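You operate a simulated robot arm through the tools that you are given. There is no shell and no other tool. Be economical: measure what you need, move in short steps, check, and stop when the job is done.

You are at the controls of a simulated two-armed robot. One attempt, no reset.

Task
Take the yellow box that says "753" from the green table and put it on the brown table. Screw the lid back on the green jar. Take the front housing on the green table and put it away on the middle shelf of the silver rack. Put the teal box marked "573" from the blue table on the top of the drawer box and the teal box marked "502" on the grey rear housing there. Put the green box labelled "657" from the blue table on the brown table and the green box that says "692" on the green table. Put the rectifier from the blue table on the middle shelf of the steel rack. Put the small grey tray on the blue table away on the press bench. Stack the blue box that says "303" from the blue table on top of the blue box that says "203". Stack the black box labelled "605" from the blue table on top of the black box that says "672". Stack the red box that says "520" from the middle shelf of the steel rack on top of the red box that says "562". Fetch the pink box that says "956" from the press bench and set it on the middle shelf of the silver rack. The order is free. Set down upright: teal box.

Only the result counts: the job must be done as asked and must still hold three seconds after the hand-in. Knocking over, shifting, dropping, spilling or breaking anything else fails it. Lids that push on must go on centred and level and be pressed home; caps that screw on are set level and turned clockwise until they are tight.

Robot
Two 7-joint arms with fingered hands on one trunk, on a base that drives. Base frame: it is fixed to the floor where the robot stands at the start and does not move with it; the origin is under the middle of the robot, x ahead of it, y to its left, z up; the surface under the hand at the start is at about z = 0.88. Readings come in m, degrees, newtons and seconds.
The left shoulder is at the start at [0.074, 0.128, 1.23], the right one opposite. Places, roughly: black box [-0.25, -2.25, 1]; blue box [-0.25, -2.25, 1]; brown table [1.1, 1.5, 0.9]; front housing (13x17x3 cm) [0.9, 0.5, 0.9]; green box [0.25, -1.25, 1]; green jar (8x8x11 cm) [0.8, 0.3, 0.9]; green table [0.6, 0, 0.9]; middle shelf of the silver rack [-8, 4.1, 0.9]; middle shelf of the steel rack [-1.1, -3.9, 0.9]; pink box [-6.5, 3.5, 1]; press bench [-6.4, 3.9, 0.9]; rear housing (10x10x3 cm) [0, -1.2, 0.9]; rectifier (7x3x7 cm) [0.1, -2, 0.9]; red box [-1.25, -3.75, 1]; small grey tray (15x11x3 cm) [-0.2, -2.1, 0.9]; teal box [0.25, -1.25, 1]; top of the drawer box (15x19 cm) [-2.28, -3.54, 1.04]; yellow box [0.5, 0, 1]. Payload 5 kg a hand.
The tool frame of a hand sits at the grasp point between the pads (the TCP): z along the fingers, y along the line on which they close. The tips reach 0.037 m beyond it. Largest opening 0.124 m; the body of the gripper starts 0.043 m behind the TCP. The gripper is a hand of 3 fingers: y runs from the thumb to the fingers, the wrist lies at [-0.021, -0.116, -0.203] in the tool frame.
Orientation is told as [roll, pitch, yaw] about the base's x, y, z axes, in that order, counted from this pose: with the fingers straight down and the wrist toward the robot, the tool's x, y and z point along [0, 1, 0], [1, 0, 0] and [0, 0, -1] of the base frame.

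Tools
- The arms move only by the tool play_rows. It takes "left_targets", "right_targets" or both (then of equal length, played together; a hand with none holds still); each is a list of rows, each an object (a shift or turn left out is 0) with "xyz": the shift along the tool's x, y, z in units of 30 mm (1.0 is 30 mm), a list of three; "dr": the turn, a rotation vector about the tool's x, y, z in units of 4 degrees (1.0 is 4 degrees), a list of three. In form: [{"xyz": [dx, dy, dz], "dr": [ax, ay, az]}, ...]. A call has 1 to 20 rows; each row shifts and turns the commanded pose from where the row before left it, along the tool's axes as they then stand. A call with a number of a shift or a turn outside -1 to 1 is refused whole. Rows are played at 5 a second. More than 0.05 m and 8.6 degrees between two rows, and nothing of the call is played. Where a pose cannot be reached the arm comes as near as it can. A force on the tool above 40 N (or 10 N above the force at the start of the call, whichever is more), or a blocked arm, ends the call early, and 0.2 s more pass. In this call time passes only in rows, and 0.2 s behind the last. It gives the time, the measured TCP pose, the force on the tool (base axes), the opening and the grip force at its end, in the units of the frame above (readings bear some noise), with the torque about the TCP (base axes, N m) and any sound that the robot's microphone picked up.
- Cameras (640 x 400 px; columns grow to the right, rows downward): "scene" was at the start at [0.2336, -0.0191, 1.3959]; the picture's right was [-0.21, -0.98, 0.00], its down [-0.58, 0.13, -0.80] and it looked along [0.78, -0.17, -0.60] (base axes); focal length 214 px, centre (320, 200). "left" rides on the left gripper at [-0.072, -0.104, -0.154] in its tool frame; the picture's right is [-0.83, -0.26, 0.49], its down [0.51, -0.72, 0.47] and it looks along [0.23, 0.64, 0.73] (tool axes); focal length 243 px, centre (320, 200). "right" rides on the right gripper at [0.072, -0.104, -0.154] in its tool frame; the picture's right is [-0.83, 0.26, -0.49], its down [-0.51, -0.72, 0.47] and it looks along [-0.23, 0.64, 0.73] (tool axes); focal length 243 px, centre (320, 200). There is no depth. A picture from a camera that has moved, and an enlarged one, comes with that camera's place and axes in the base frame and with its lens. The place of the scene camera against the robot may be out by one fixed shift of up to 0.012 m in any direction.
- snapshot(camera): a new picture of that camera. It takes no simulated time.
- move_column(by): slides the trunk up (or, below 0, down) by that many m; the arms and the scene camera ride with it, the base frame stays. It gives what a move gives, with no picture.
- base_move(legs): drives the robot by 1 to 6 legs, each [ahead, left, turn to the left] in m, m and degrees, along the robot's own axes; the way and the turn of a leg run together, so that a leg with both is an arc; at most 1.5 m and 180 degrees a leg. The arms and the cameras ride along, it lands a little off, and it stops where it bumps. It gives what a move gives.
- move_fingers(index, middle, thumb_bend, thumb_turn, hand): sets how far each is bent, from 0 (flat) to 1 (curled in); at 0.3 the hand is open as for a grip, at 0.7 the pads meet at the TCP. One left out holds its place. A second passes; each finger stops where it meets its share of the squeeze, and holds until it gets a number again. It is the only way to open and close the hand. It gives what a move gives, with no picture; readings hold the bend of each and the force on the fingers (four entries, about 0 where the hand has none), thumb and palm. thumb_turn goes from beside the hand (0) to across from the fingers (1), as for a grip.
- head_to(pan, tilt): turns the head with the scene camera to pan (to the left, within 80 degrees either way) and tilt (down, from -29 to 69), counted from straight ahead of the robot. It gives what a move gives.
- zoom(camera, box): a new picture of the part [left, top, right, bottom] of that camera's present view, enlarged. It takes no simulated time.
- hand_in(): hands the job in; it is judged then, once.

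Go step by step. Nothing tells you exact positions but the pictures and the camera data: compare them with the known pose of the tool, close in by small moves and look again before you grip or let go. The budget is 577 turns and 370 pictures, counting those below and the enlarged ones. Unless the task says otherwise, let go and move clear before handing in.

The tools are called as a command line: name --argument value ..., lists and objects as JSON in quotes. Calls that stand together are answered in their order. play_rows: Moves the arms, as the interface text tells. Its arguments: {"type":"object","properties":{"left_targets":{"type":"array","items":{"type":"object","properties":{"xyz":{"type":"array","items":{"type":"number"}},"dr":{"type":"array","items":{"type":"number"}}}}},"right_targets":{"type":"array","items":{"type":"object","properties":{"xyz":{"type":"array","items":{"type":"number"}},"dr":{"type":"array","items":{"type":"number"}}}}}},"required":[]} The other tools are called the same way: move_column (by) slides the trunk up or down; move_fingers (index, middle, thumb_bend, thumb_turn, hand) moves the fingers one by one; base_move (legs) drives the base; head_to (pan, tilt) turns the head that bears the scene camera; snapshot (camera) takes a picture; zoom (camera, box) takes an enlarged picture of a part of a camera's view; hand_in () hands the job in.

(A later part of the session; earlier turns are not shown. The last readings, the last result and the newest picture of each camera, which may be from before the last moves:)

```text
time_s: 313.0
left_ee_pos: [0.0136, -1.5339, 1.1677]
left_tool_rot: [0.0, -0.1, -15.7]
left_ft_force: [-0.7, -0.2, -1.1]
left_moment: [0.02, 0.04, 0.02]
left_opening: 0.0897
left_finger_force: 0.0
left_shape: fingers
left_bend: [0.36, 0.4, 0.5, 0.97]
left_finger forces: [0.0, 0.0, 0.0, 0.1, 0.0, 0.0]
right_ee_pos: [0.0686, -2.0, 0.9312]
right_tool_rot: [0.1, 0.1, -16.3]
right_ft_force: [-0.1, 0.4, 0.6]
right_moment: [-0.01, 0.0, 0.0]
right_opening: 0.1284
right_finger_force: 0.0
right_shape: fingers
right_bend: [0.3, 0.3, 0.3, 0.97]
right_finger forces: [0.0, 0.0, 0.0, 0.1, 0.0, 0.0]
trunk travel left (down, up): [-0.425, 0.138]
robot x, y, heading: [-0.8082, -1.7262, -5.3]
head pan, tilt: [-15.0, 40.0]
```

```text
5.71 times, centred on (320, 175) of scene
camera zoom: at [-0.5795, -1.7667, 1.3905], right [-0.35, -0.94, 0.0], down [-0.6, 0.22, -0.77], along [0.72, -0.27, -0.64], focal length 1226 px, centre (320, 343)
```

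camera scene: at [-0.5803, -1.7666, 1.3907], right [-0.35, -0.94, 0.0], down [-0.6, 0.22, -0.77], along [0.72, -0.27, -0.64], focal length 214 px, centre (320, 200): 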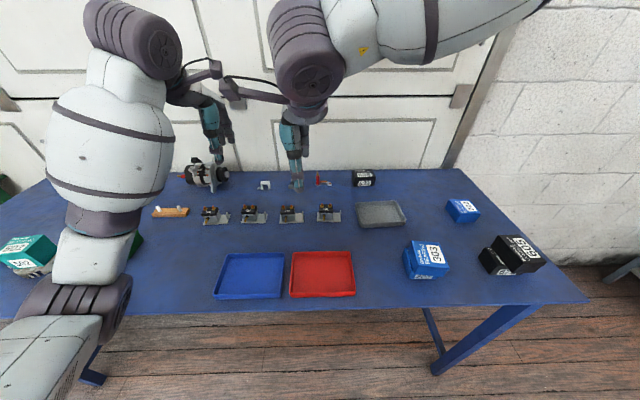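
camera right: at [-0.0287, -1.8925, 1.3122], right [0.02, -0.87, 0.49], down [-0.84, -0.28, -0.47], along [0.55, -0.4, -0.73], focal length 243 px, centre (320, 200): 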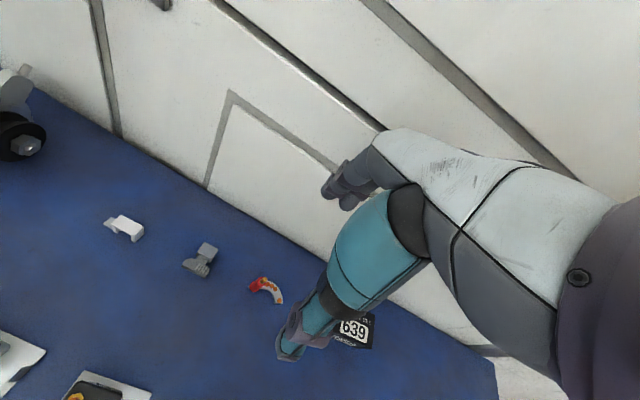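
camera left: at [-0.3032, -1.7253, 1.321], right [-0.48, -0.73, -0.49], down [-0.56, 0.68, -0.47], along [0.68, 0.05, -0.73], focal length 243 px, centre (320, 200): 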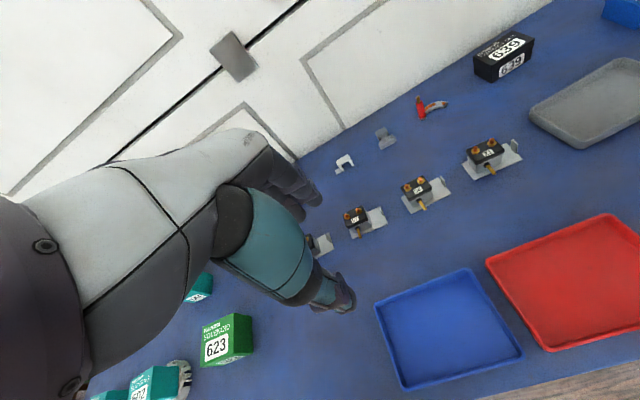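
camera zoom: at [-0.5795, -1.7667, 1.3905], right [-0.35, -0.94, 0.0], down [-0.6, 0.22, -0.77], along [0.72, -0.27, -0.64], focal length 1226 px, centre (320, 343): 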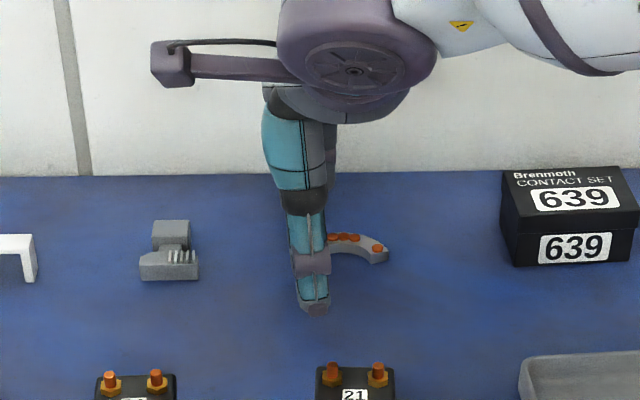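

The post is centred between thumb and fingers. Closing.

move_fingers --hand "right" --index 0.8 --middle 0.8 --thumb_bend 0.75

zoom --camera "right" --box '[200, 160, 400, 340]'

zoom --camera "scene" --box '[280, 140, 360, 210]'

```text
time_s: 314.0
left_ee_pos: [0.0146, -1.5322, 1.1685]
left_tool_rot: [0.0, -0.1, -15.7]
left_ft_force: [0.1, -0.2, 0.0]
left_moment: [-0.01, 0.01, 0.03]
left_opening: 0.0898
left_finger_force: 0.0
left_shape: fingers
left_bend: [0.36, 0.4, 0.5, 0.97]
left_finger forces: [0.1, 0.1, 0.0, 0.0, 0.0, 0.1]
right_ee_pos: [0.0684, -2.0012, 0.9305]
right_tool_rot: [-0.1, 0.0, -16.3]
right_ft_force: [-0.6, -0.8, -1.3]
right_moment: [0.02, -0.01, 0.0]
right_opening: 0.0
right_finger_force: 6.6
right_shape: fingers
right_bend: [0.76, 0.79, 0.72, 0.95]
right_finger forces: [0.0, 7.5, 0.1, 0.0, 5.3, 0.0]
trunk travel left (down, up): [-0.425, 0.138]
robot x, y, heading: [-0.8088, -1.7238, -5.4]
head pan, tilt: [-15.0, 40.0]
```

```text
2.22 times, centred on (300, 250) of right
camera zoom: at [-0.0127, -1.9027, 1.0848], right [0.02, -0.87, 0.49], down [-0.83, -0.28, -0.47], along [0.55, -0.4, -0.73], focal length 539 px, centre (364, 89)
```

zoom: 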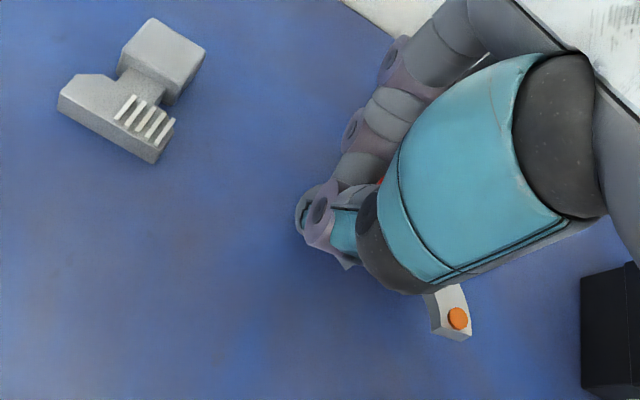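

```text
5.71 times, centred on (320, 175) of scene
camera zoom: at [-0.58, -1.7664, 1.3906], right [-0.35, -0.94, 0.0], down [-0.6, 0.22, -0.77], along [0.72, -0.27, -0.64], focal length 1226 px, centre (320, 343)
```

zoom: 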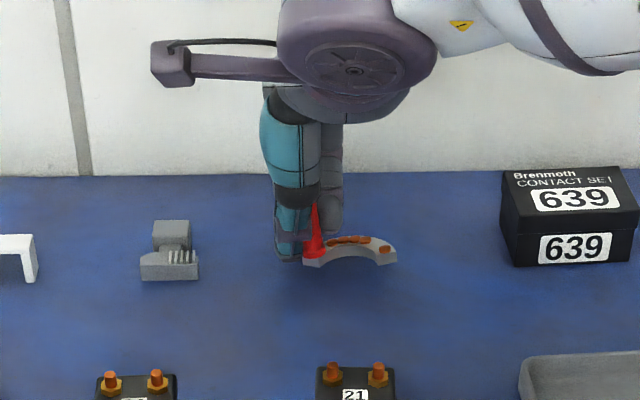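

The post slipped beside the thumb. Reopening and looking again.

move_fingers --hand "right" --index 0.3 --middle 0.3 --thumb_bend 0.3

play_rows --right_targets '[{"xyz": [0, 0, -1]}, {"xyz": [0, 0, -1]}, {"xyz": [0, 0, -1]}]'

zoom --camera "right" --box '[200, 190, 400, 340]'

zoom --camera "scene" --box '[280, 140, 360, 210]'

```text
time_s: 315.0
left_ee_pos: [0.0142, -1.533, 1.1694]
left_tool_rot: [0.0, -0.2, -15.7]
left_ft_force: [-0.3, -0.2, -0.2]
left_moment: [0.0, -0.01, -0.04]
left_opening: 0.0896
left_finger_force: 0.0
left_shape: fingers
left_bend: [0.36, 0.4, 0.5, 0.97]
left_finger forces: [0.0, 0.1, 0.0, 0.1, 0.0, 0.1]
right_ee_pos: [0.068, -2.0004, 0.9304]
right_tool_rot: [0.0, 0.0, -16.3]
right_ft_force: [-0.5, -0.7, 0.6]
right_moment: [0.01, -0.02, 0.02]
right_opening: 0.1281
right_finger_force: 0.1
right_shape: fingers
right_bend: [0.3, 0.3, 0.3, 0.97]
right_finger forces: [0.1, 0.0, 0.0, 0.1, 0.0, 0.1]
trunk travel left (down, up): [-0.425, 0.138]
robot x, y, heading: [-0.8075, -1.7245, -5.1]
head pan, tilt: [-15.0, 40.0]
```

```text
time_s: 315.8
left_ee_pos: [0.0128, -1.5323, 1.1692]
left_tool_rot: [-0.1, -0.2, -15.7]
left_ft_force: [-0.4, -0.4, 0.6]
left_moment: [-0.02, -0.01, 0.01]
left_opening: 0.0897
left_finger_force: 0.1
left_shape: fingers
left_bend: [0.36, 0.4, 0.5, 0.97]
left_finger forces: [0.1, 0.0, 0.0, 0.1, 0.1, 0.1]
right_ee_pos: [0.0673, -1.9982, 1.0235]
right_tool_rot: [0.1, 0.0, -16.3]
right_ft_force: [-0.3, 0.0, -0.3]
right_moment: [0.01, -0.05, 0.01]
right_opening: 0.1283
right_finger_force: 0.1
right_shape: fingers
right_bend: [0.3, 0.3, 0.3, 0.97]
right_finger forces: [0.0, 0.0, 0.0, 0.1, 0.0, 0.1]
trunk travel left (down, up): [-0.425, 0.138]
robot x, y, heading: [-0.8053, -1.7203, -5.2]
head pan, tilt: [-15.0, 40.0]
```

```text
2.67 times, centred on (300, 265) of right
camera zoom: at [-0.0136, -1.8997, 1.1777], right [0.02, -0.87, 0.49], down [-0.83, -0.29, -0.47], along [0.55, -0.4, -0.73], focal length 647 px, centre (373, 27)
```

zoom: 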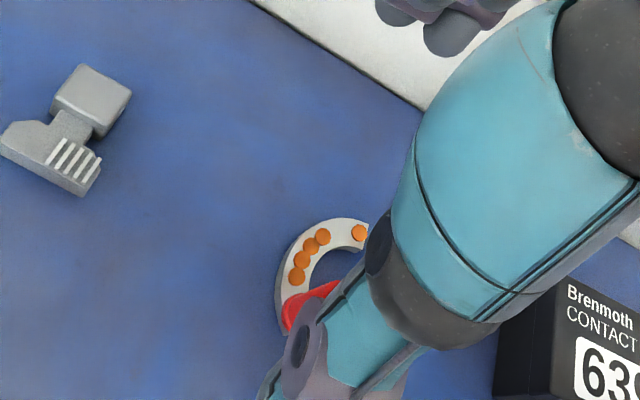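

```text
5.71 times, centred on (320, 175) of scene
camera zoom: at [-0.5809, -1.7659, 1.3908], right [-0.35, -0.94, 0.0], down [-0.6, 0.22, -0.77], along [0.72, -0.27, -0.64], focal length 1226 px, centre (320, 343)
```

zoom: 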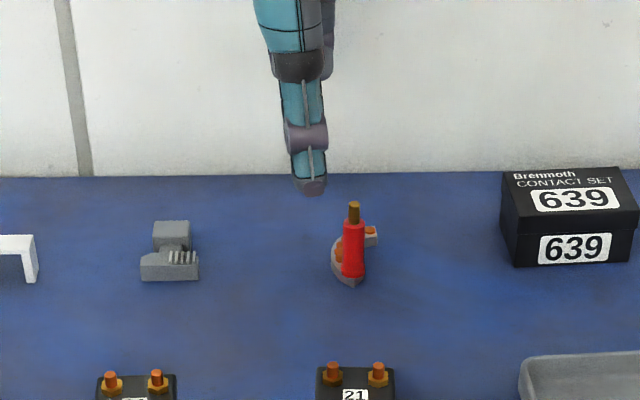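

It now stands with the post nearest the robot, at about (0.034, −2.018), still upright. I'll set the fingers first just behind the post, then tow gently and close the thumb.

play_rows --right_targets '[{"xyz": [-0.5, -0.24, 0]}, {"xyz": [-0.45, -0.24, 0]}]'

move_fingers --hand "right" --index 0.68 --middle 0.68 --thumb_bend 0.35

zoom --camera "right" --box '[200, 190, 400, 340]'

zoom --camera "scene" --box '[280, 140, 360, 210]'

```text
time_s: 316.4
left_ee_pos: [0.013, -1.534, 1.1674]
left_tool_rot: [0.0, -0.1, -15.7]
left_ft_force: [-0.3, 0.3, -0.7]
left_moment: [0.03, 0.0, 0.06]
left_opening: 0.0897
left_finger_force: 0.0
left_shape: fingers
left_bend: [0.36, 0.4, 0.5, 0.97]
left_finger forces: [0.0, 0.0, 0.0, 0.0, 0.1, 0.1]
right_ee_pos: [0.0456, -2.0212, 1.0232]
right_tool_rot: [0.0, 0.0, -16.2]
right_ft_force: [0.5, -0.4, -0.3]
right_moment: [0.04, -0.01, 0.0]
right_opening: 0.1283
right_finger_force: 0.1
right_shape: fingers
right_bend: [0.3, 0.3, 0.3, 0.97]
right_finger forces: [0.0, 0.0, 0.1, 0.0, 0.0, 0.0]
trunk travel left (down, up): [-0.425, 0.138]
robot x, y, heading: [-0.8126, -1.7235, -5.2]
head pan, tilt: [-15.0, 40.0]
```

```text
time_s: 317.4
left_ee_pos: [0.0128, -1.5325, 1.1686]
left_tool_rot: [-0.1, -0.1, -15.6]
left_ft_force: [0.2, -0.4, 0.5]
left_moment: [0.01, -0.01, -0.06]
left_opening: 0.0897
left_finger_force: 0.1
left_shape: fingers
left_bend: [0.36, 0.4, 0.5, 0.97]
left_finger forces: [0.0, 0.0, 0.0, 0.1, 0.0, 0.1]
right_ee_pos: [0.0456, -2.0219, 1.0234]
right_tool_rot: [0.0, 0.0, -16.3]
right_ft_force: [-1.0, -0.4, -0.8]
right_moment: [-0.01, 0.02, 0.03]
right_opening: 0.0637
right_finger_force: 0.0
right_shape: fingers
right_bend: [0.68, 0.68, 0.35, 0.97]
right_finger forces: [0.0, 0.0, 0.1, 0.0, 0.0, 0.0]
trunk travel left (down, up): [-0.425, 0.138]
robot x, y, heading: [-0.8088, -1.7243, -5.3]
head pan, tilt: [-15.0, 40.0]
```

```text
2.67 times, centred on (300, 265) of right
camera zoom: at [-0.0347, -1.9232, 1.1776], right [0.02, -0.87, 0.49], down [-0.83, -0.28, -0.47], along [0.55, -0.4, -0.73], focal length 647 px, centre (373, 27)
```

zoom: 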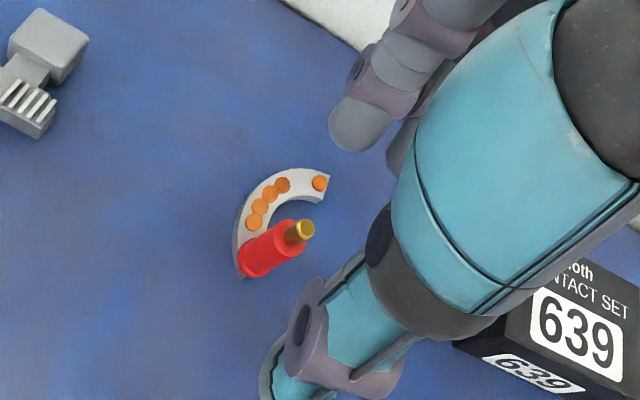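

```text
5.71 times, centred on (320, 175) of scene
camera zoom: at [-0.5802, -1.7663, 1.3907], right [-0.35, -0.94, 0.0], down [-0.6, 0.22, -0.77], along [0.72, -0.27, -0.64], focal length 1226 px, centre (320, 343)
```

zoom: 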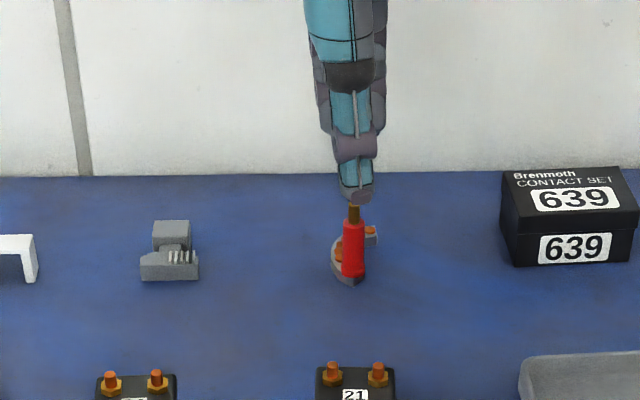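

play_rows --right_targets '[{"xyz": [-0.12, 0.25, 0]}, {"xyz": [0, 0, 1]}, {"xyz": [0, 0, 1]}, {"xyz": [0, 0, 0.95]}]'

zoom --camera "right" --box '[200, 160, 400, 310]'

zoom --camera "scene" --box '[280, 140, 360, 210]'

```text
time_s: 318.4
left_ee_pos: [0.0145, -1.5332, 1.1681]
left_tool_rot: [0.0, 0.0, -15.7]
left_ft_force: [-0.1, -0.1, -0.5]
left_moment: [0.03, 0.02, -0.02]
left_opening: 0.0899
left_finger_force: 0.1
left_shape: fingers
left_bend: [0.36, 0.4, 0.5, 0.97]
left_finger forces: [0.0, 0.1, 0.0, 0.0, 0.0, 0.0]
right_ee_pos: [0.0528, -2.0287, 0.9334]
right_tool_rot: [0.0, -0.1, -16.2]
right_ft_force: [0.2, 0.2, -0.2]
right_moment: [-0.03, 0.03, -0.01]
right_opening: 0.0635
right_finger_force: 0.1
right_shape: fingers
right_bend: [0.68, 0.68, 0.35, 0.97]
right_finger forces: [0.1, 0.0, 0.0, 0.0, 0.0, 0.0]
trunk travel left (down, up): [-0.425, 0.138]
robot x, y, heading: [-0.8113, -1.7246, -5.3]
head pan, tilt: [-15.0, 40.0]
```

```text
2.67 times, centred on (300, 235) of right
camera zoom: at [-0.0289, -1.9303, 1.0883], right [0.02, -0.87, 0.49], down [-0.83, -0.28, -0.47], along [0.55, -0.4, -0.73], focal length 647 px, centre (373, 107)
```

zoom: 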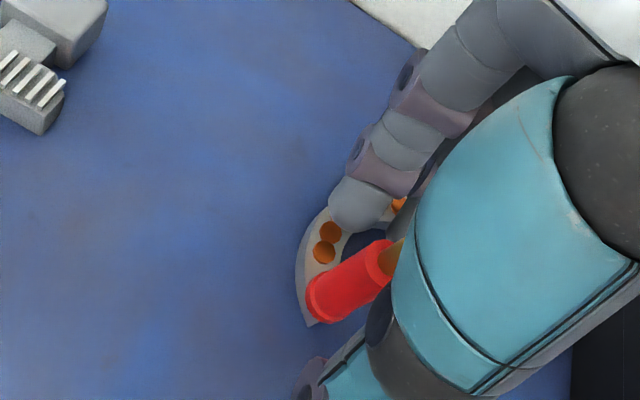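

```text
5.71 times, centred on (320, 175) of scene
camera zoom: at [-0.5793, -1.7668, 1.3905], right [-0.35, -0.94, 0.0], down [-0.6, 0.22, -0.77], along [0.72, -0.27, -0.64], focal length 1226 px, centre (320, 343)
```

zoom: 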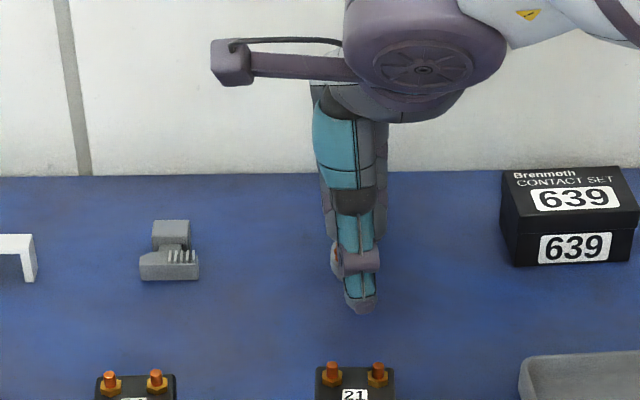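

Fingers stand just behind the post, centred. Drawing the hand back 9 mm and closing the thumb.

play_rows --right_targets '[{"xyz": [0, -0.15, 0]}, {"xyz": [0.03, -0.15, 0]}]'

move_fingers --hand "right" --thumb_bend 0.75

zoom --camera "right" --box '[200, 160, 400, 310]'

zoom --camera "scene" --box '[280, 140, 360, 210]'

```text
time_s: 319.0
left_ee_pos: [0.0144, -1.5318, 1.1675]
left_tool_rot: [0.0, 0.0, -15.8]
left_ft_force: [0.0, 0.2, -0.3]
left_moment: [0.0, 0.01, -0.02]
left_opening: 0.0898
left_finger_force: 0.1
left_shape: fingers
left_bend: [0.36, 0.4, 0.5, 0.97]
left_finger forces: [0.1, 0.0, 0.1, 0.1, 0.0, 0.0]
right_ee_pos: [0.0429, -2.0252, 0.9328]
right_tool_rot: [0.1, 0.1, -16.3]
right_ft_force: [-1.0, 0.0, 0.4]
right_moment: [-0.02, 0.01, 0.01]
right_opening: 0.0636
right_finger_force: 0.1
right_shape: fingers
right_bend: [0.68, 0.68, 0.35, 0.97]
right_finger forces: [0.0, 0.0, 0.0, 0.0, 0.0, 0.0]
trunk travel left (down, up): [-0.425, 0.138]
robot x, y, heading: [-0.8074, -1.7259, -5.1]
head pan, tilt: [-15.0, 40.0]
```

```text
time_s: 320.0
left_ee_pos: [0.0148, -1.532, 1.1689]
left_tool_rot: [0.0, -0.1, -15.7]
left_ft_force: [-0.6, -0.1, -0.4]
left_moment: [-0.01, -0.02, -0.02]
left_opening: 0.0898
left_finger_force: 0.0
left_shape: fingers
left_bend: [0.36, 0.4, 0.5, 0.97]
left_finger forces: [0.1, 0.1, 0.1, 0.0, 0.0, 0.0]
right_ee_pos: [0.0427, -2.0243, 0.9331]
right_tool_rot: [0.0, 0.0, -16.3]
right_ft_force: [0.3, 1.2, 0.3]
right_moment: [0.02, -0.05, 0.0]
right_opening: 0.0058
right_finger_force: 3.8
right_shape: fingers
right_bend: [0.67, 0.67, 0.73, 0.97]
right_finger forces: [1.7, 2.2, 0.0, 0.1, 3.2, 0.1]
trunk travel left (down, up): [-0.425, 0.138]
robot x, y, heading: [-0.8065, -1.7266, -5.5]
head pan, tilt: [-15.0, 40.0]
```

```text
2.67 times, centred on (300, 235) of right
camera zoom: at [-0.0379, -1.9255, 1.0878], right [0.02, -0.87, 0.49], down [-0.83, -0.28, -0.47], along [0.55, -0.4, -0.73], focal length 647 px, centre (373, 107)
```

zoom: 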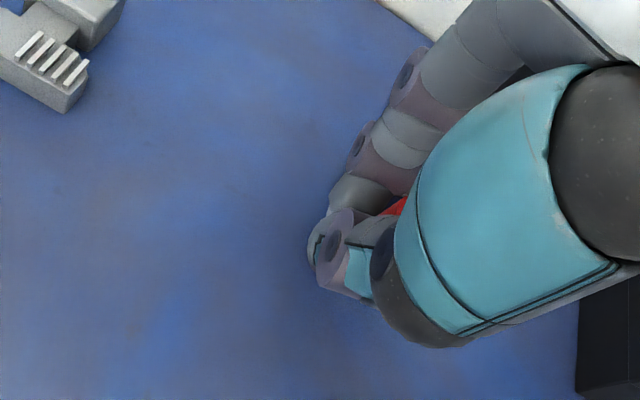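

```text
5.71 times, centred on (320, 175) of scene
camera zoom: at [-0.5801, -1.7663, 1.3906], right [-0.35, -0.94, 0.0], down [-0.6, 0.22, -0.77], along [0.72, -0.27, -0.64], focal length 1226 px, centre (320, 343)
```

zoom: 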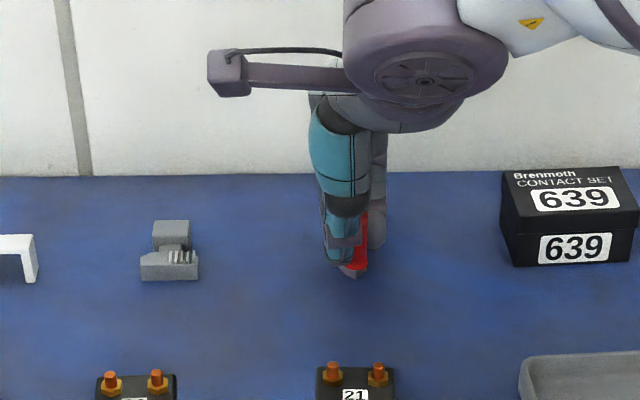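

The thumb closes about 1 cm to the left of the TCP line. Opening the thumb and checking.

move_fingers --hand "right" --thumb_bend 0.3

zoom --camera "right" --box '[200, 160, 400, 310]'

zoom --camera "scene" --box '[280, 140, 360, 210]'

```text
time_s: 321.0
left_ee_pos: [0.0133, -1.532, 1.1681]
left_tool_rot: [0.0, 0.0, -15.8]
left_ft_force: [0.0, -0.4, 0.5]
left_moment: [0.04, 0.03, 0.0]
left_opening: 0.0899
left_finger_force: 0.0
left_shape: fingers
left_bend: [0.36, 0.4, 0.5, 0.97]
left_finger forces: [0.1, 0.0, 0.0, 0.0, 0.1, 0.0]
right_ee_pos: [0.0432, -2.0243, 0.9326]
right_tool_rot: [0.0, 0.1, -16.4]
right_ft_force: [0.6, 0.7, -0.7]
right_moment: [0.01, 0.0, -0.01]
right_opening: 0.0706
right_finger_force: 0.5
right_shape: fingers
right_bend: [0.68, 0.68, 0.3, 0.97]
right_finger forces: [0.3, 0.3, 0.0, 0.1, 0.1, 0.0]
trunk travel left (down, up): [-0.425, 0.138]
robot x, y, heading: [-0.8086, -1.7222, -5.2]
head pan, tilt: [-15.0, 40.0]
```

```text
2.67 times, centred on (300, 235) of right
camera zoom: at [-0.0379, -1.9256, 1.0878], right [0.02, -0.87, 0.49], down [-0.83, -0.28, -0.47], along [0.55, -0.4, -0.73], focal length 647 px, centre (373, 107)
```

zoom: 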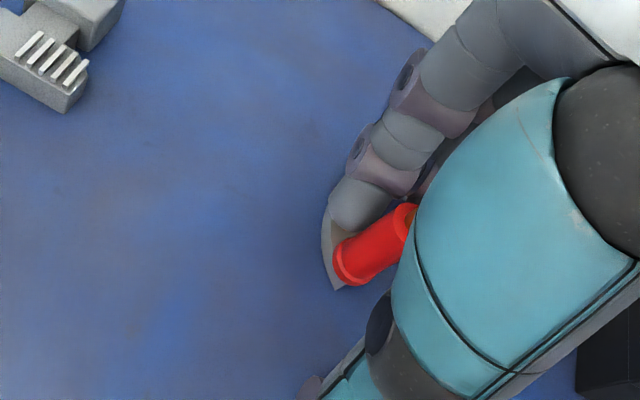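

```text
5.71 times, centred on (320, 175) of scene
camera zoom: at [-0.5801, -1.7663, 1.3906], right [-0.35, -0.94, 0.0], down [-0.6, 0.22, -0.77], along [0.72, -0.27, -0.64], focal length 1226 px, centre (320, 343)
```

zoom: 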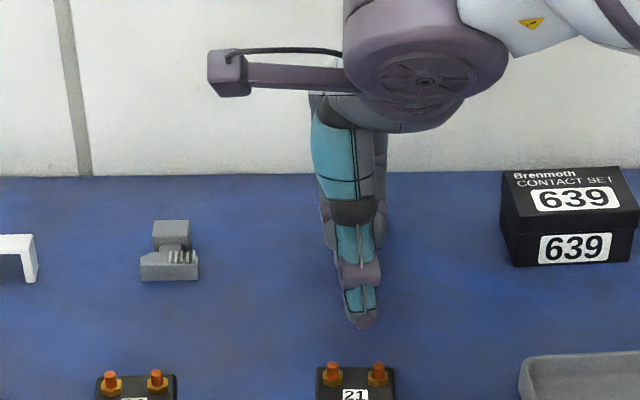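

play_rows --right_targets '[{"xyz": [0, 0.35, 0]}, {"xyz": [-0.45, 0, 0]}, {"xyz": [0, -0.2, 0]}, {"xyz": [0, -0.15, 0]}]'

zoom --camera "right" --box '[200, 160, 400, 310]'

```text
time_s: 322.0
left_ee_pos: [0.0141, -1.5321, 1.1676]
left_tool_rot: [0.0, 0.0, -15.7]
left_ft_force: [0.0, 0.3, 1.0]
left_moment: [0.02, 0.02, 0.04]
left_opening: 0.0898
left_finger_force: 0.1
left_shape: fingers
left_bend: [0.36, 0.4, 0.5, 0.97]
left_finger forces: [0.0, 0.1, 0.0, 0.0, 0.0, 0.0]
right_ee_pos: [0.0402, -2.0372, 0.932]
right_tool_rot: [0.0, 0.0, -16.2]
right_ft_force: [0.5, -0.5, 0.5]
right_moment: [-0.03, -0.02, 0.05]
right_opening: 0.0705
right_finger_force: 0.3
right_shape: fingers
right_bend: [0.68, 0.68, 0.3, 0.97]
right_finger forces: [0.5, 0.0, 0.1, 0.0, 0.1, 0.1]
trunk travel left (down, up): [-0.425, 0.138]
robot x, y, heading: [-0.8086, -1.7259, -5.4]
head pan, tilt: [-15.0, 40.0]
```

```text
2.67 times, centred on (300, 235) of right
camera zoom: at [-0.0407, -1.9394, 1.0873], right [0.02, -0.87, 0.49], down [-0.83, -0.28, -0.47], along [0.55, -0.4, -0.73], focal length 647 px, centre (373, 107)
```

zoom: 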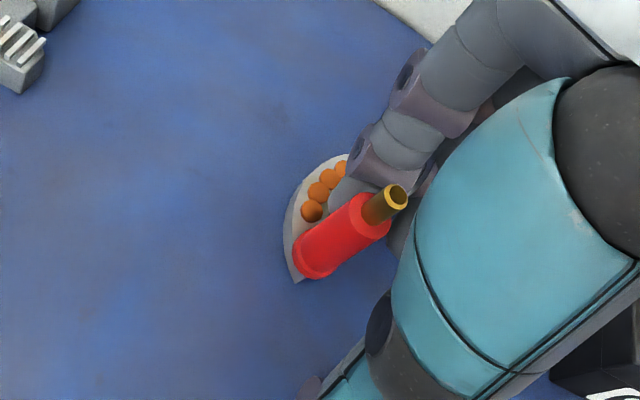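

move_fingers --hand "right" --thumb_bend 0.72

zoom --camera "right" --box '[200, 160, 400, 310]'

zoom --camera "scene" --box '[280, 140, 360, 210]'

```text
time_s: 323.0
left_ee_pos: [0.0136, -1.532, 1.1679]
left_tool_rot: [0.0, -0.1, -15.7]
left_ft_force: [-0.3, 0.4, -0.1]
left_moment: [-0.01, 0.02, -0.01]
left_opening: 0.0899
left_finger_force: 0.1
left_shape: fingers
left_bend: [0.36, 0.4, 0.5, 0.97]
left_finger forces: [0.0, 0.0, 0.1, 0.1, 0.0, 0.0]
right_ee_pos: [0.0409, -2.0386, 0.9319]
right_tool_rot: [0.0, 0.0, -16.3]
right_ft_force: [-0.1, -0.7, 0.8]
right_moment: [-0.02, 0.01, -0.01]
right_opening: 0.0153
right_finger_force: 4.0
right_shape: fingers
right_bend: [0.66, 0.68, 0.69, 0.97]
right_finger forces: [3.8, 0.1, 0.0, 0.0, 3.9, 0.1]
trunk travel left (down, up): [-0.425, 0.138]
robot x, y, heading: [-0.8108, -1.7235, -5.4]
head pan, tilt: [-15.0, 40.0]
```

```text
2.67 times, centred on (300, 235) of right
camera zoom: at [-0.0409, -1.9394, 1.0874], right [0.02, -0.87, 0.49], down [-0.83, -0.28, -0.47], along [0.55, -0.4, -0.73], focal length 647 px, centre (373, 107)
```

zoom: 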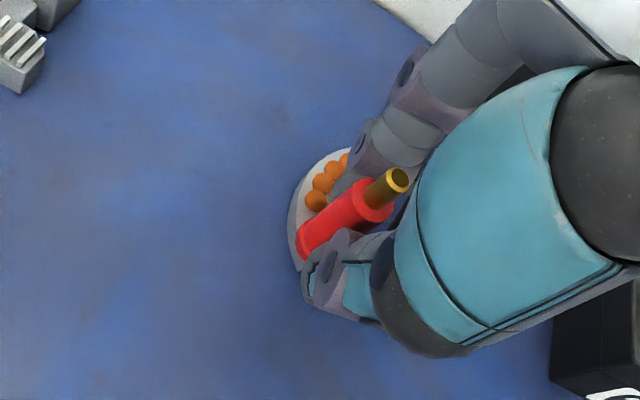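

```text
5.71 times, centred on (320, 175) of scene
camera zoom: at [-0.5802, -1.7662, 1.3907], right [-0.35, -0.94, 0.0], down [-0.6, 0.22, -0.77], along [0.72, -0.27, -0.64], focal length 1226 px, centre (320, 343)
```

zoom: 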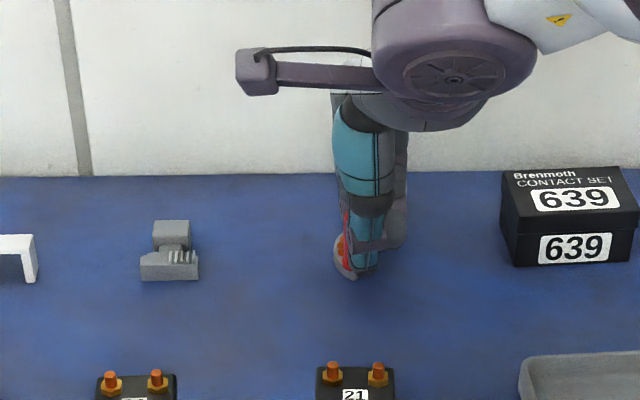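

Now pinched but 8 mm off centre the other way. Adjusting by +7 mm and retrying.

move_fingers --hand "right" --thumb_bend 0.4

play_rows --right_targets '[{"xyz": [0, 0.3, 0]}, {"xyz": [0.22, 0, 0]}, {"xyz": [0, -0.15, 0]}, {"xyz": [0, -0.15, 0]}]'

move_fingers --hand "right" --thumb_bend 0.72

zoom --camera "right" --box '[200, 160, 400, 310]'

zoom --camera "scene" --box '[280, 140, 360, 210]'

```text
time_s: 324.0
left_ee_pos: [0.0133, -1.533, 1.1684]
left_tool_rot: [-0.1, -0.2, -15.7]
left_ft_force: [-0.1, -0.2, 0.2]
left_moment: [-0.02, -0.02, 0.01]
left_opening: 0.0898
left_finger_force: 0.1
left_shape: fingers
left_bend: [0.36, 0.4, 0.5, 0.97]
left_finger forces: [0.0, 0.1, 0.0, 0.1, 0.1, 0.0]
right_ee_pos: [0.0412, -2.038, 0.9327]
right_tool_rot: [0.1, 0.0, -16.3]
right_ft_force: [-0.3, -0.6, -0.5]
right_moment: [-0.02, 0.0, -0.01]
right_opening: 0.0555
right_finger_force: 0.3
right_shape: fingers
right_bend: [0.68, 0.68, 0.4, 0.97]
right_finger forces: [0.2, 0.0, 0.0, 0.0, 0.0, 0.0]
trunk travel left (down, up): [-0.425, 0.138]
robot x, y, heading: [-0.807, -1.7237, -5.3]
head pan, tilt: [-15.0, 40.0]
```

```text
time_s: 325.0
left_ee_pos: [0.0136, -1.5324, 1.1697]
left_tool_rot: [0.0, -0.1, -15.8]
left_ft_force: [0.6, -0.3, -0.1]
left_moment: [0.01, 0.0, -0.02]
left_opening: 0.0896
left_finger_force: 0.1
left_shape: fingers
left_bend: [0.36, 0.4, 0.5, 0.97]
left_finger forces: [0.1, 0.1, 0.0, 0.0, 0.0, 0.1]
right_ee_pos: [0.0422, -2.0312, 0.935]
right_tool_rot: [0.0, 0.0, -16.3]
right_ft_force: [-0.2, -0.1, -0.2]
right_moment: [0.02, 0.01, -0.02]
right_opening: 0.0551
right_finger_force: 0.1
right_shape: fingers
right_bend: [0.68, 0.68, 0.4, 0.97]
right_finger forces: [0.3, 0.0, 0.1, 0.0, 0.0, 0.0]
trunk travel left (down, up): [-0.425, 0.138]
robot x, y, heading: [-0.8041, -1.7216, -5.5]
head pan, tilt: [-15.0, 40.0]
```

```text
time_s: 326.0
left_ee_pos: [0.0144, -1.5341, 1.1684]
left_tool_rot: [0.0, 0.0, -15.7]
left_ft_force: [0.2, 0.4, -0.5]
left_moment: [0.03, 0.03, 0.02]
left_opening: 0.0897
left_finger_force: 0.0
left_shape: fingers
left_bend: [0.36, 0.4, 0.5, 0.97]
left_finger forces: [0.0, 0.0, 0.1, 0.0, 0.0, 0.0]
right_ee_pos: [0.0421, -2.0304, 0.9339]
right_tool_rot: [0.1, 0.0, -16.4]
right_ft_force: [-0.4, -0.2, 0.5]
right_moment: [0.02, -0.06, -0.02]
right_opening: 0.0156
right_finger_force: 4.8
right_shape: fingers
right_bend: [0.66, 0.68, 0.69, 0.97]
right_finger forces: [4.0, 0.0, 0.0, 0.0, 4.2, 0.0]
trunk travel left (down, up): [-0.425, 0.138]
robot x, y, heading: [-0.8067, -1.724, -5.3]
head pan, tilt: [-15.0, 40.0]
```

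```text
2.67 times, centred on (300, 235) of right
camera zoom: at [-0.0391, -1.933, 1.0881], right [0.02, -0.87, 0.49], down [-0.83, -0.28, -0.47], along [0.55, -0.4, -0.73], focal length 647 px, centre (373, 107)
```

zoom: 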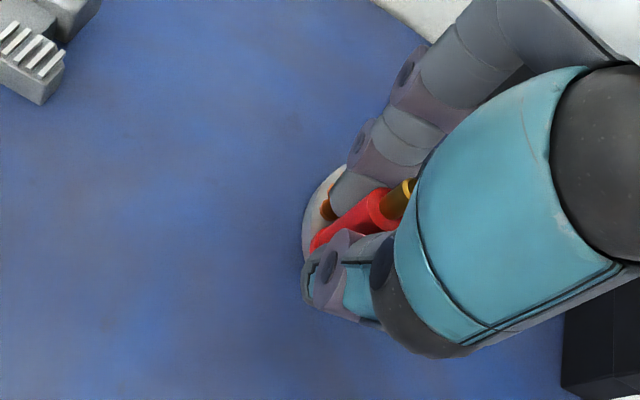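

```text
5.71 times, centred on (320, 175) of scene
camera zoom: at [-0.5802, -1.7663, 1.3907], right [-0.35, -0.94, 0.0], down [-0.6, 0.22, -0.77], along [0.72, -0.27, -0.64], focal length 1226 px, centre (320, 343)
```

zoom: 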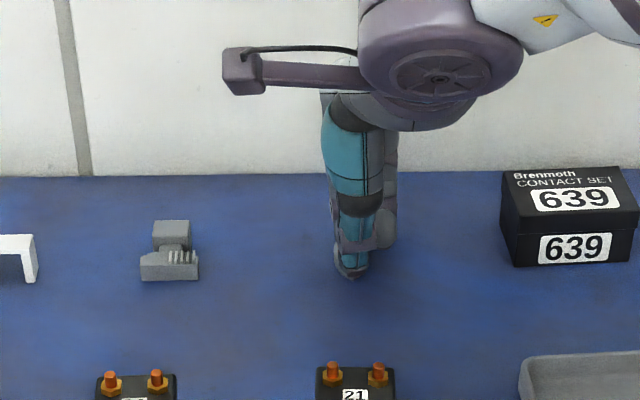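

Centred and pinched. Squeezing firmly and lifting a little.

move_fingers --hand "right" --index 0.8 --middle 0.72 --thumb_bend 0.82

play_rows --right_targets '[{"xyz": [0, 0, -0.5]}, {"xyz": [0, 0, -0.7]}]'

zoom --camera "right" --box '[200, 160, 400, 310]'

zoom --camera "scene" --box '[280, 130, 360, 200]'

```text
time_s: 327.0
left_ee_pos: [0.0132, -1.5334, 1.1682]
left_tool_rot: [0.0, 0.0, -15.8]
left_ft_force: [-0.5, 0.4, -0.5]
left_moment: [-0.04, 0.01, 0.0]
left_opening: 0.0896
left_finger_force: 0.0
left_shape: fingers
left_bend: [0.36, 0.4, 0.5, 0.97]
left_finger forces: [0.0, 0.1, 0.0, 0.0, 0.1, 0.0]
right_ee_pos: [0.0414, -2.0315, 0.933]
right_tool_rot: [0.0, 0.0, -16.3]
right_ft_force: [-0.6, -0.5, 1.4]
right_moment: [-0.04, -0.08, 0.0]
right_opening: 0.0133
right_finger_force: 16.0
right_shape: fingers
right_bend: [0.72, 0.72, 0.73, 0.97]
right_finger forces: [15.7, 0.0, 0.1, 0.0, 16.5, 0.0]
trunk travel left (down, up): [-0.425, 0.138]
robot x, y, heading: [-0.8058, -1.7221, -5.3]
head pan, tilt: [-15.0, 40.0]
```

```text
time_s: 327.6
left_ee_pos: [0.013, -1.5329, 1.1689]
left_tool_rot: [0.1, -0.3, -15.6]
left_ft_force: [0.1, -0.2, 0.3]
left_moment: [-0.02, -0.02, -0.03]
left_opening: 0.0898
left_finger_force: 0.1
left_shape: fingers
left_bend: [0.36, 0.4, 0.5, 0.97]
left_finger forces: [0.0, 0.0, 0.0, 0.1, 0.0, 0.0]
right_ee_pos: [0.0401, -2.0291, 0.9695]
right_tool_rot: [0.0, -0.2, -16.1]
right_ft_force: [0.1, -0.6, -0.6]
right_moment: [-0.05, 0.0, 0.01]
right_opening: 0.0136
right_finger_force: 16.6
right_shape: fingers
right_bend: [0.72, 0.72, 0.74, 0.97]
right_finger forces: [16.4, 0.0, 0.1, 0.0, 16.4, 0.1]
trunk travel left (down, up): [-0.425, 0.138]
robot x, y, heading: [-0.8083, -1.7196, -5.2]
head pan, tilt: [-15.0, 40.0]
```

```text
2.67 times, centred on (300, 235) of right
camera zoom: at [-0.0411, -1.9316, 1.1246], right [0.02, -0.87, 0.49], down [-0.83, -0.28, -0.47], along [0.55, -0.4, -0.73], focal length 647 px, centre (373, 107)
```

zoom: 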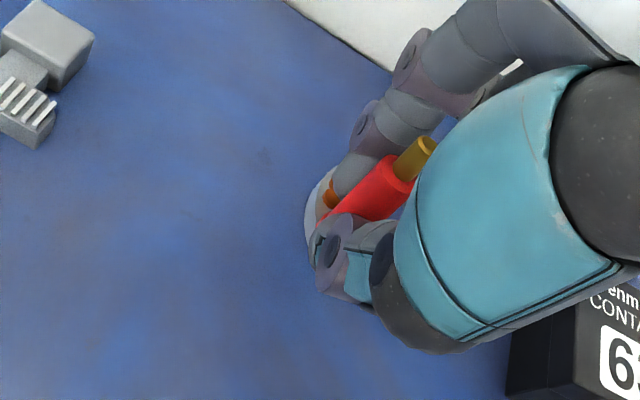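

```text
5.71 times, centred on (320, 165) of scene
camera zoom: at [-0.5812, -1.7658, 1.3909], right [-0.35, -0.94, 0.0], down [-0.6, 0.22, -0.77], along [0.72, -0.27, -0.64], focal length 1226 px, centre (320, 400)
```

zoom: 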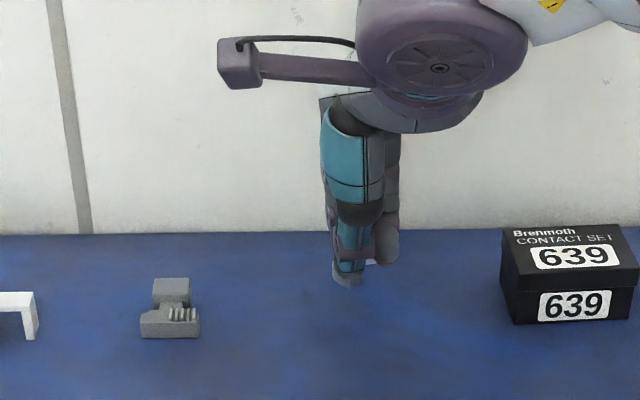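

play_rows --right_targets '[{"xyz": [0, 0, -0.8]}, {"xyz": [0, 0, -0.8]}, {"xyz": [0, 0, -0.8]}, {"xyz": [0, 0, -0.8]}, {"xyz": [0, 0, -0.8]}, {"xyz": [0, 0, -0.8]}]'

zoom --camera "right" --box '[200, 160, 400, 310]'

snapshot --camera "scene"

```text
time_s: 329.0
left_ee_pos: [0.0127, -1.5328, 1.1689]
left_tool_rot: [0.0, -0.1, -15.7]
left_ft_force: [-0.5, 0.4, -0.4]
left_moment: [0.0, -0.02, 0.01]
left_opening: 0.0898
left_finger_force: 0.1
left_shape: fingers
left_bend: [0.36, 0.4, 0.5, 0.97]
left_finger forces: [0.0, 0.0, 0.0, 0.0, 0.0, 0.1]
right_ee_pos: [0.0402, -2.029, 1.1137]
right_tool_rot: [0.0, 0.1, -16.3]
right_ft_force: [0.1, -0.1, -1.7]
right_moment: [0.0, 0.0, -0.02]
right_opening: 0.0136
right_finger_force: 16.8
right_shape: fingers
right_bend: [0.72, 0.72, 0.74, 0.97]
right_finger forces: [16.3, 0.1, 0.0, 0.1, 16.5, 0.1]
trunk travel left (down, up): [-0.425, 0.138]
robot x, y, heading: [-0.8044, -1.7258, -5.5]
head pan, tilt: [-15.0, 40.0]
```

```text
2.67 times, centred on (300, 235) of right
camera zoom: at [-0.04, -1.9312, 1.2678], right [0.02, -0.87, 0.49], down [-0.83, -0.28, -0.47], along [0.55, -0.4, -0.73], focal length 647 px, centre (373, 107)
```

zoom: 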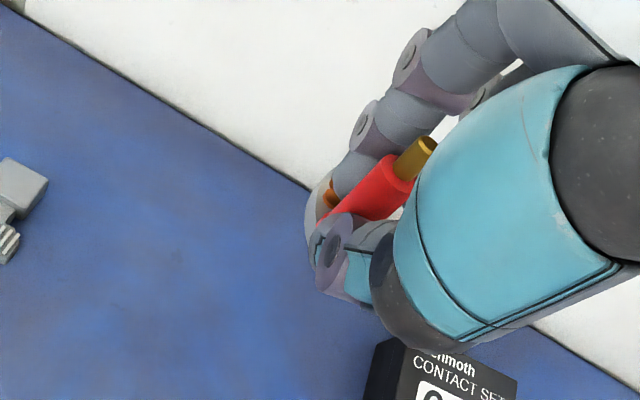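

```text
181 pictures are left
camera scene: at [-0.5807, -1.7661, 1.3908], right [-0.35, -0.94, 0.0], down [-0.6, 0.22, -0.77], along [0.72, -0.27, -0.64], focal length 214 px, centre (320, 200)
```

scene: 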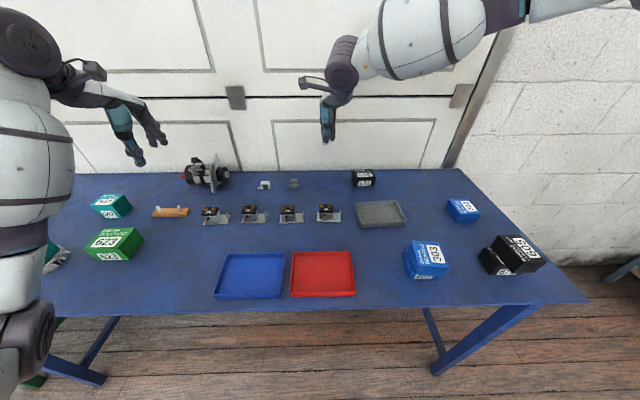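

The rectifier is firmly held. Raising it a bit and driving back so the left hand can take teal 573.

play_rows --right_targets '[{"xyz": [0, 0, -1]}, {"xyz": [0, 0, -1]}, {"xyz": [0, -0.5, -0.5]}, {"xyz": [0, -1, 0]}, {"xyz": [0, -1, 0]}]'

base_move --legs '[[0.02, 0.68, 0]]'

move_fingers --hand "left" --index 0.3 --middle 0.3 --thumb_bend 0.3

head_to --pan 10 --tilt 40

snapshot --camera "scene"

```text
time_s: 330.2
left_ee_pos: [0.0125, -1.5328, 1.1691]
left_tool_rot: [0.0, -0.1, -15.8]
left_ft_force: [0.4, 0.4, 0.2]
left_moment: [0.02, -0.01, 0.0]
left_opening: 0.0901
left_finger_force: 0.1
left_shape: fingers
left_bend: [0.36, 0.4, 0.5, 0.97]
left_finger forces: [0.0, 0.1, 0.1, 0.0, 0.0, 0.1]
right_ee_pos: [-0.0318, -2.01, 1.1865]
right_tool_rot: [0.0, -0.2, -16.2]
right_ft_force: [0.2, 0.1, -0.5]
right_moment: [-0.02, -0.01, -0.01]
right_opening: 0.0133
right_finger_force: 16.4
right_shape: fingers
right_bend: [0.72, 0.72, 0.74, 0.97]
right_finger forces: [16.2, 0.1, 0.1, 0.1, 16.4, 0.0]
trunk travel left (down, up): [-0.425, 0.138]
robot x, y, heading: [-0.81, -1.7218, -5.3]
head pan, tilt: [-15.0, 40.0]
```

```text
time_s: 336.6
left_ee_pos: [0.1013, -0.8733, 1.1683]
left_tool_rot: [0.0, -0.1, -16.2]
left_ft_force: [0.5, 0.4, -0.5]
left_moment: [-0.01, 0.0, -0.02]
left_opening: 0.0902
left_finger_force: 0.1
left_shape: fingers
left_bend: [0.36, 0.4, 0.5, 0.97]
left_finger forces: [0.0, 0.1, 0.1, 0.1, 0.0, 0.0]
right_ee_pos: [0.0519, -1.3512, 1.1858]
right_tool_rot: [-0.1, 0.0, -16.7]
right_ft_force: [0.8, -0.3, -1.5]
right_moment: [0.03, 0.03, -0.01]
right_opening: 0.0132
right_finger_force: 16.4
right_shape: fingers
right_bend: [0.72, 0.72, 0.74, 0.97]
right_finger forces: [16.1, 0.0, 0.0, 0.0, 16.3, 0.0]
trunk travel left (down, up): [-0.425, 0.138]
robot x, y, heading: [-0.7222, -1.0545, -5.6]
head pan, tilt: [-15.0, 40.0]
```

```text
time_s: 337.6
left_ee_pos: [0.1005, -0.8736, 1.1685]
left_tool_rot: [0.0, 0.1, -16.2]
left_ft_force: [0.1, 0.1, -0.5]
left_moment: [0.02, 0.02, 0.01]
left_opening: 0.1285
left_finger_force: 0.0
left_shape: fingers
left_bend: [0.3, 0.3, 0.3, 0.97]
left_finger forces: [0.0, 0.1, 0.0, 0.0, 0.0, 0.0]
right_ee_pos: [0.0529, -1.3517, 1.1858]
right_tool_rot: [0.0, 0.0, -16.7]
right_ft_force: [-0.5, -0.6, -1.3]
right_moment: [-0.01, 0.04, 0.01]
right_opening: 0.0131
right_finger_force: 15.9
right_shape: fingers
right_bend: [0.72, 0.72, 0.74, 0.97]
right_finger forces: [16.2, 0.0, 0.1, 0.0, 16.3, 0.1]
trunk travel left (down, up): [-0.425, 0.138]
robot x, y, heading: [-0.7234, -1.0586, -5.9]
head pan, tilt: [-15.0, 40.0]
```

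```text
time_s: 338.5
left_ee_pos: [0.1, -0.8729, 1.168]
left_tool_rot: [-0.1, 0.0, -16.2]
left_ft_force: [0.4, -0.7, 0.7]
left_moment: [0.01, 0.01, 0.0]
left_opening: 0.1282
left_finger_force: 0.1
left_shape: fingers
left_bend: [0.3, 0.3, 0.3, 0.97]
left_finger forces: [0.0, 0.0, 0.0, 0.1, 0.0, 0.0]
right_ee_pos: [0.052, -1.3512, 1.1856]
right_tool_rot: [-0.1, 0.1, -16.7]
right_ft_force: [-0.1, -0.8, -1.4]
right_moment: [-0.01, 0.05, -0.01]
right_opening: 0.0134
right_finger_force: 16.1
right_shape: fingers
right_bend: [0.72, 0.72, 0.74, 0.97]
right_finger forces: [16.1, 0.0, 0.0, 0.0, 16.3, 0.0]
trunk travel left (down, up): [-0.425, 0.138]
robot x, y, heading: [-0.7242, -1.0543, -5.9]
head pan, tilt: [10.0, 40.0]
```

```text
180 pictures are left
camera scene: at [-0.4904, -1.065, 1.3906], right [0.07, -1.0, 0.0], down [-0.64, -0.05, -0.77], along [0.76, 0.06, -0.64], focal length 214 px, centre (320, 200)
```

scene: 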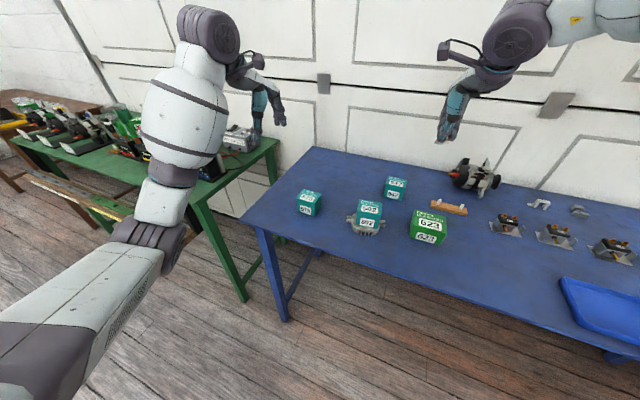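

play_rows --left_targets '[{"xyz": [-1, 0, 0.9]}, {"xyz": [-1, 0, 0.9]}, {"xyz": [-1, 0, 0.9]}, {"xyz": [-1, 0, 0.9], "dr": [0, 0, 0.5]}]'

snapshot --camera "left"

```text
time_s: 339.5
left_ee_pos: [0.0674, -0.9879, 1.0618]
left_tool_rot: [0.1, -0.1, -18.1]
left_ft_force: [0.1, -0.7, 0.6]
left_moment: [0.03, -0.05, 0.0]
left_opening: 0.128
left_finger_force: 0.0
left_shape: fingers
left_bend: [0.3, 0.3, 0.3, 0.97]
left_finger forces: [0.1, 0.0, 0.0, 0.1, 0.1, 0.0]
right_ee_pos: [0.0519, -1.3519, 1.1847]
right_tool_rot: [0.1, -0.1, -16.6]
right_ft_force: [0.5, 0.0, -1.4]
right_moment: [0.03, 0.03, -0.06]
right_opening: 0.0132
right_finger_force: 16.5
right_shape: fingers
right_bend: [0.72, 0.72, 0.74, 0.97]
right_finger forces: [16.1, 0.1, 0.1, 0.1, 16.2, 0.0]
trunk travel left (down, up): [-0.425, 0.138]
robot x, y, heading: [-0.7259, -1.0596, -5.9]
head pan, tilt: [10.0, 40.0]
```

```text
179 pictures are left
camera left: at [-0.0539, -1.0249, 1.2158], right [-0.51, -0.71, -0.49], down [-0.53, 0.71, -0.47], along [0.68, 0.02, -0.73], focal length 243 px, centre (320, 200)
```

left: 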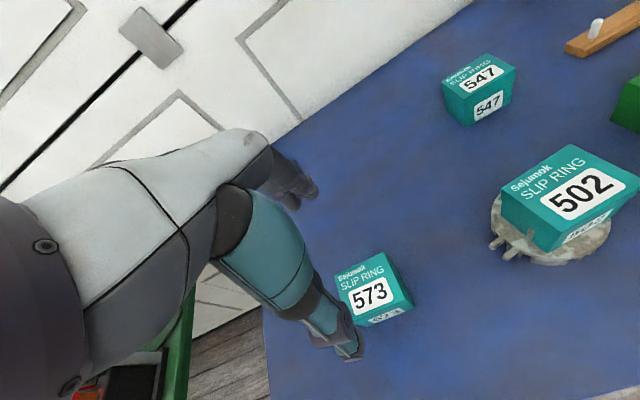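

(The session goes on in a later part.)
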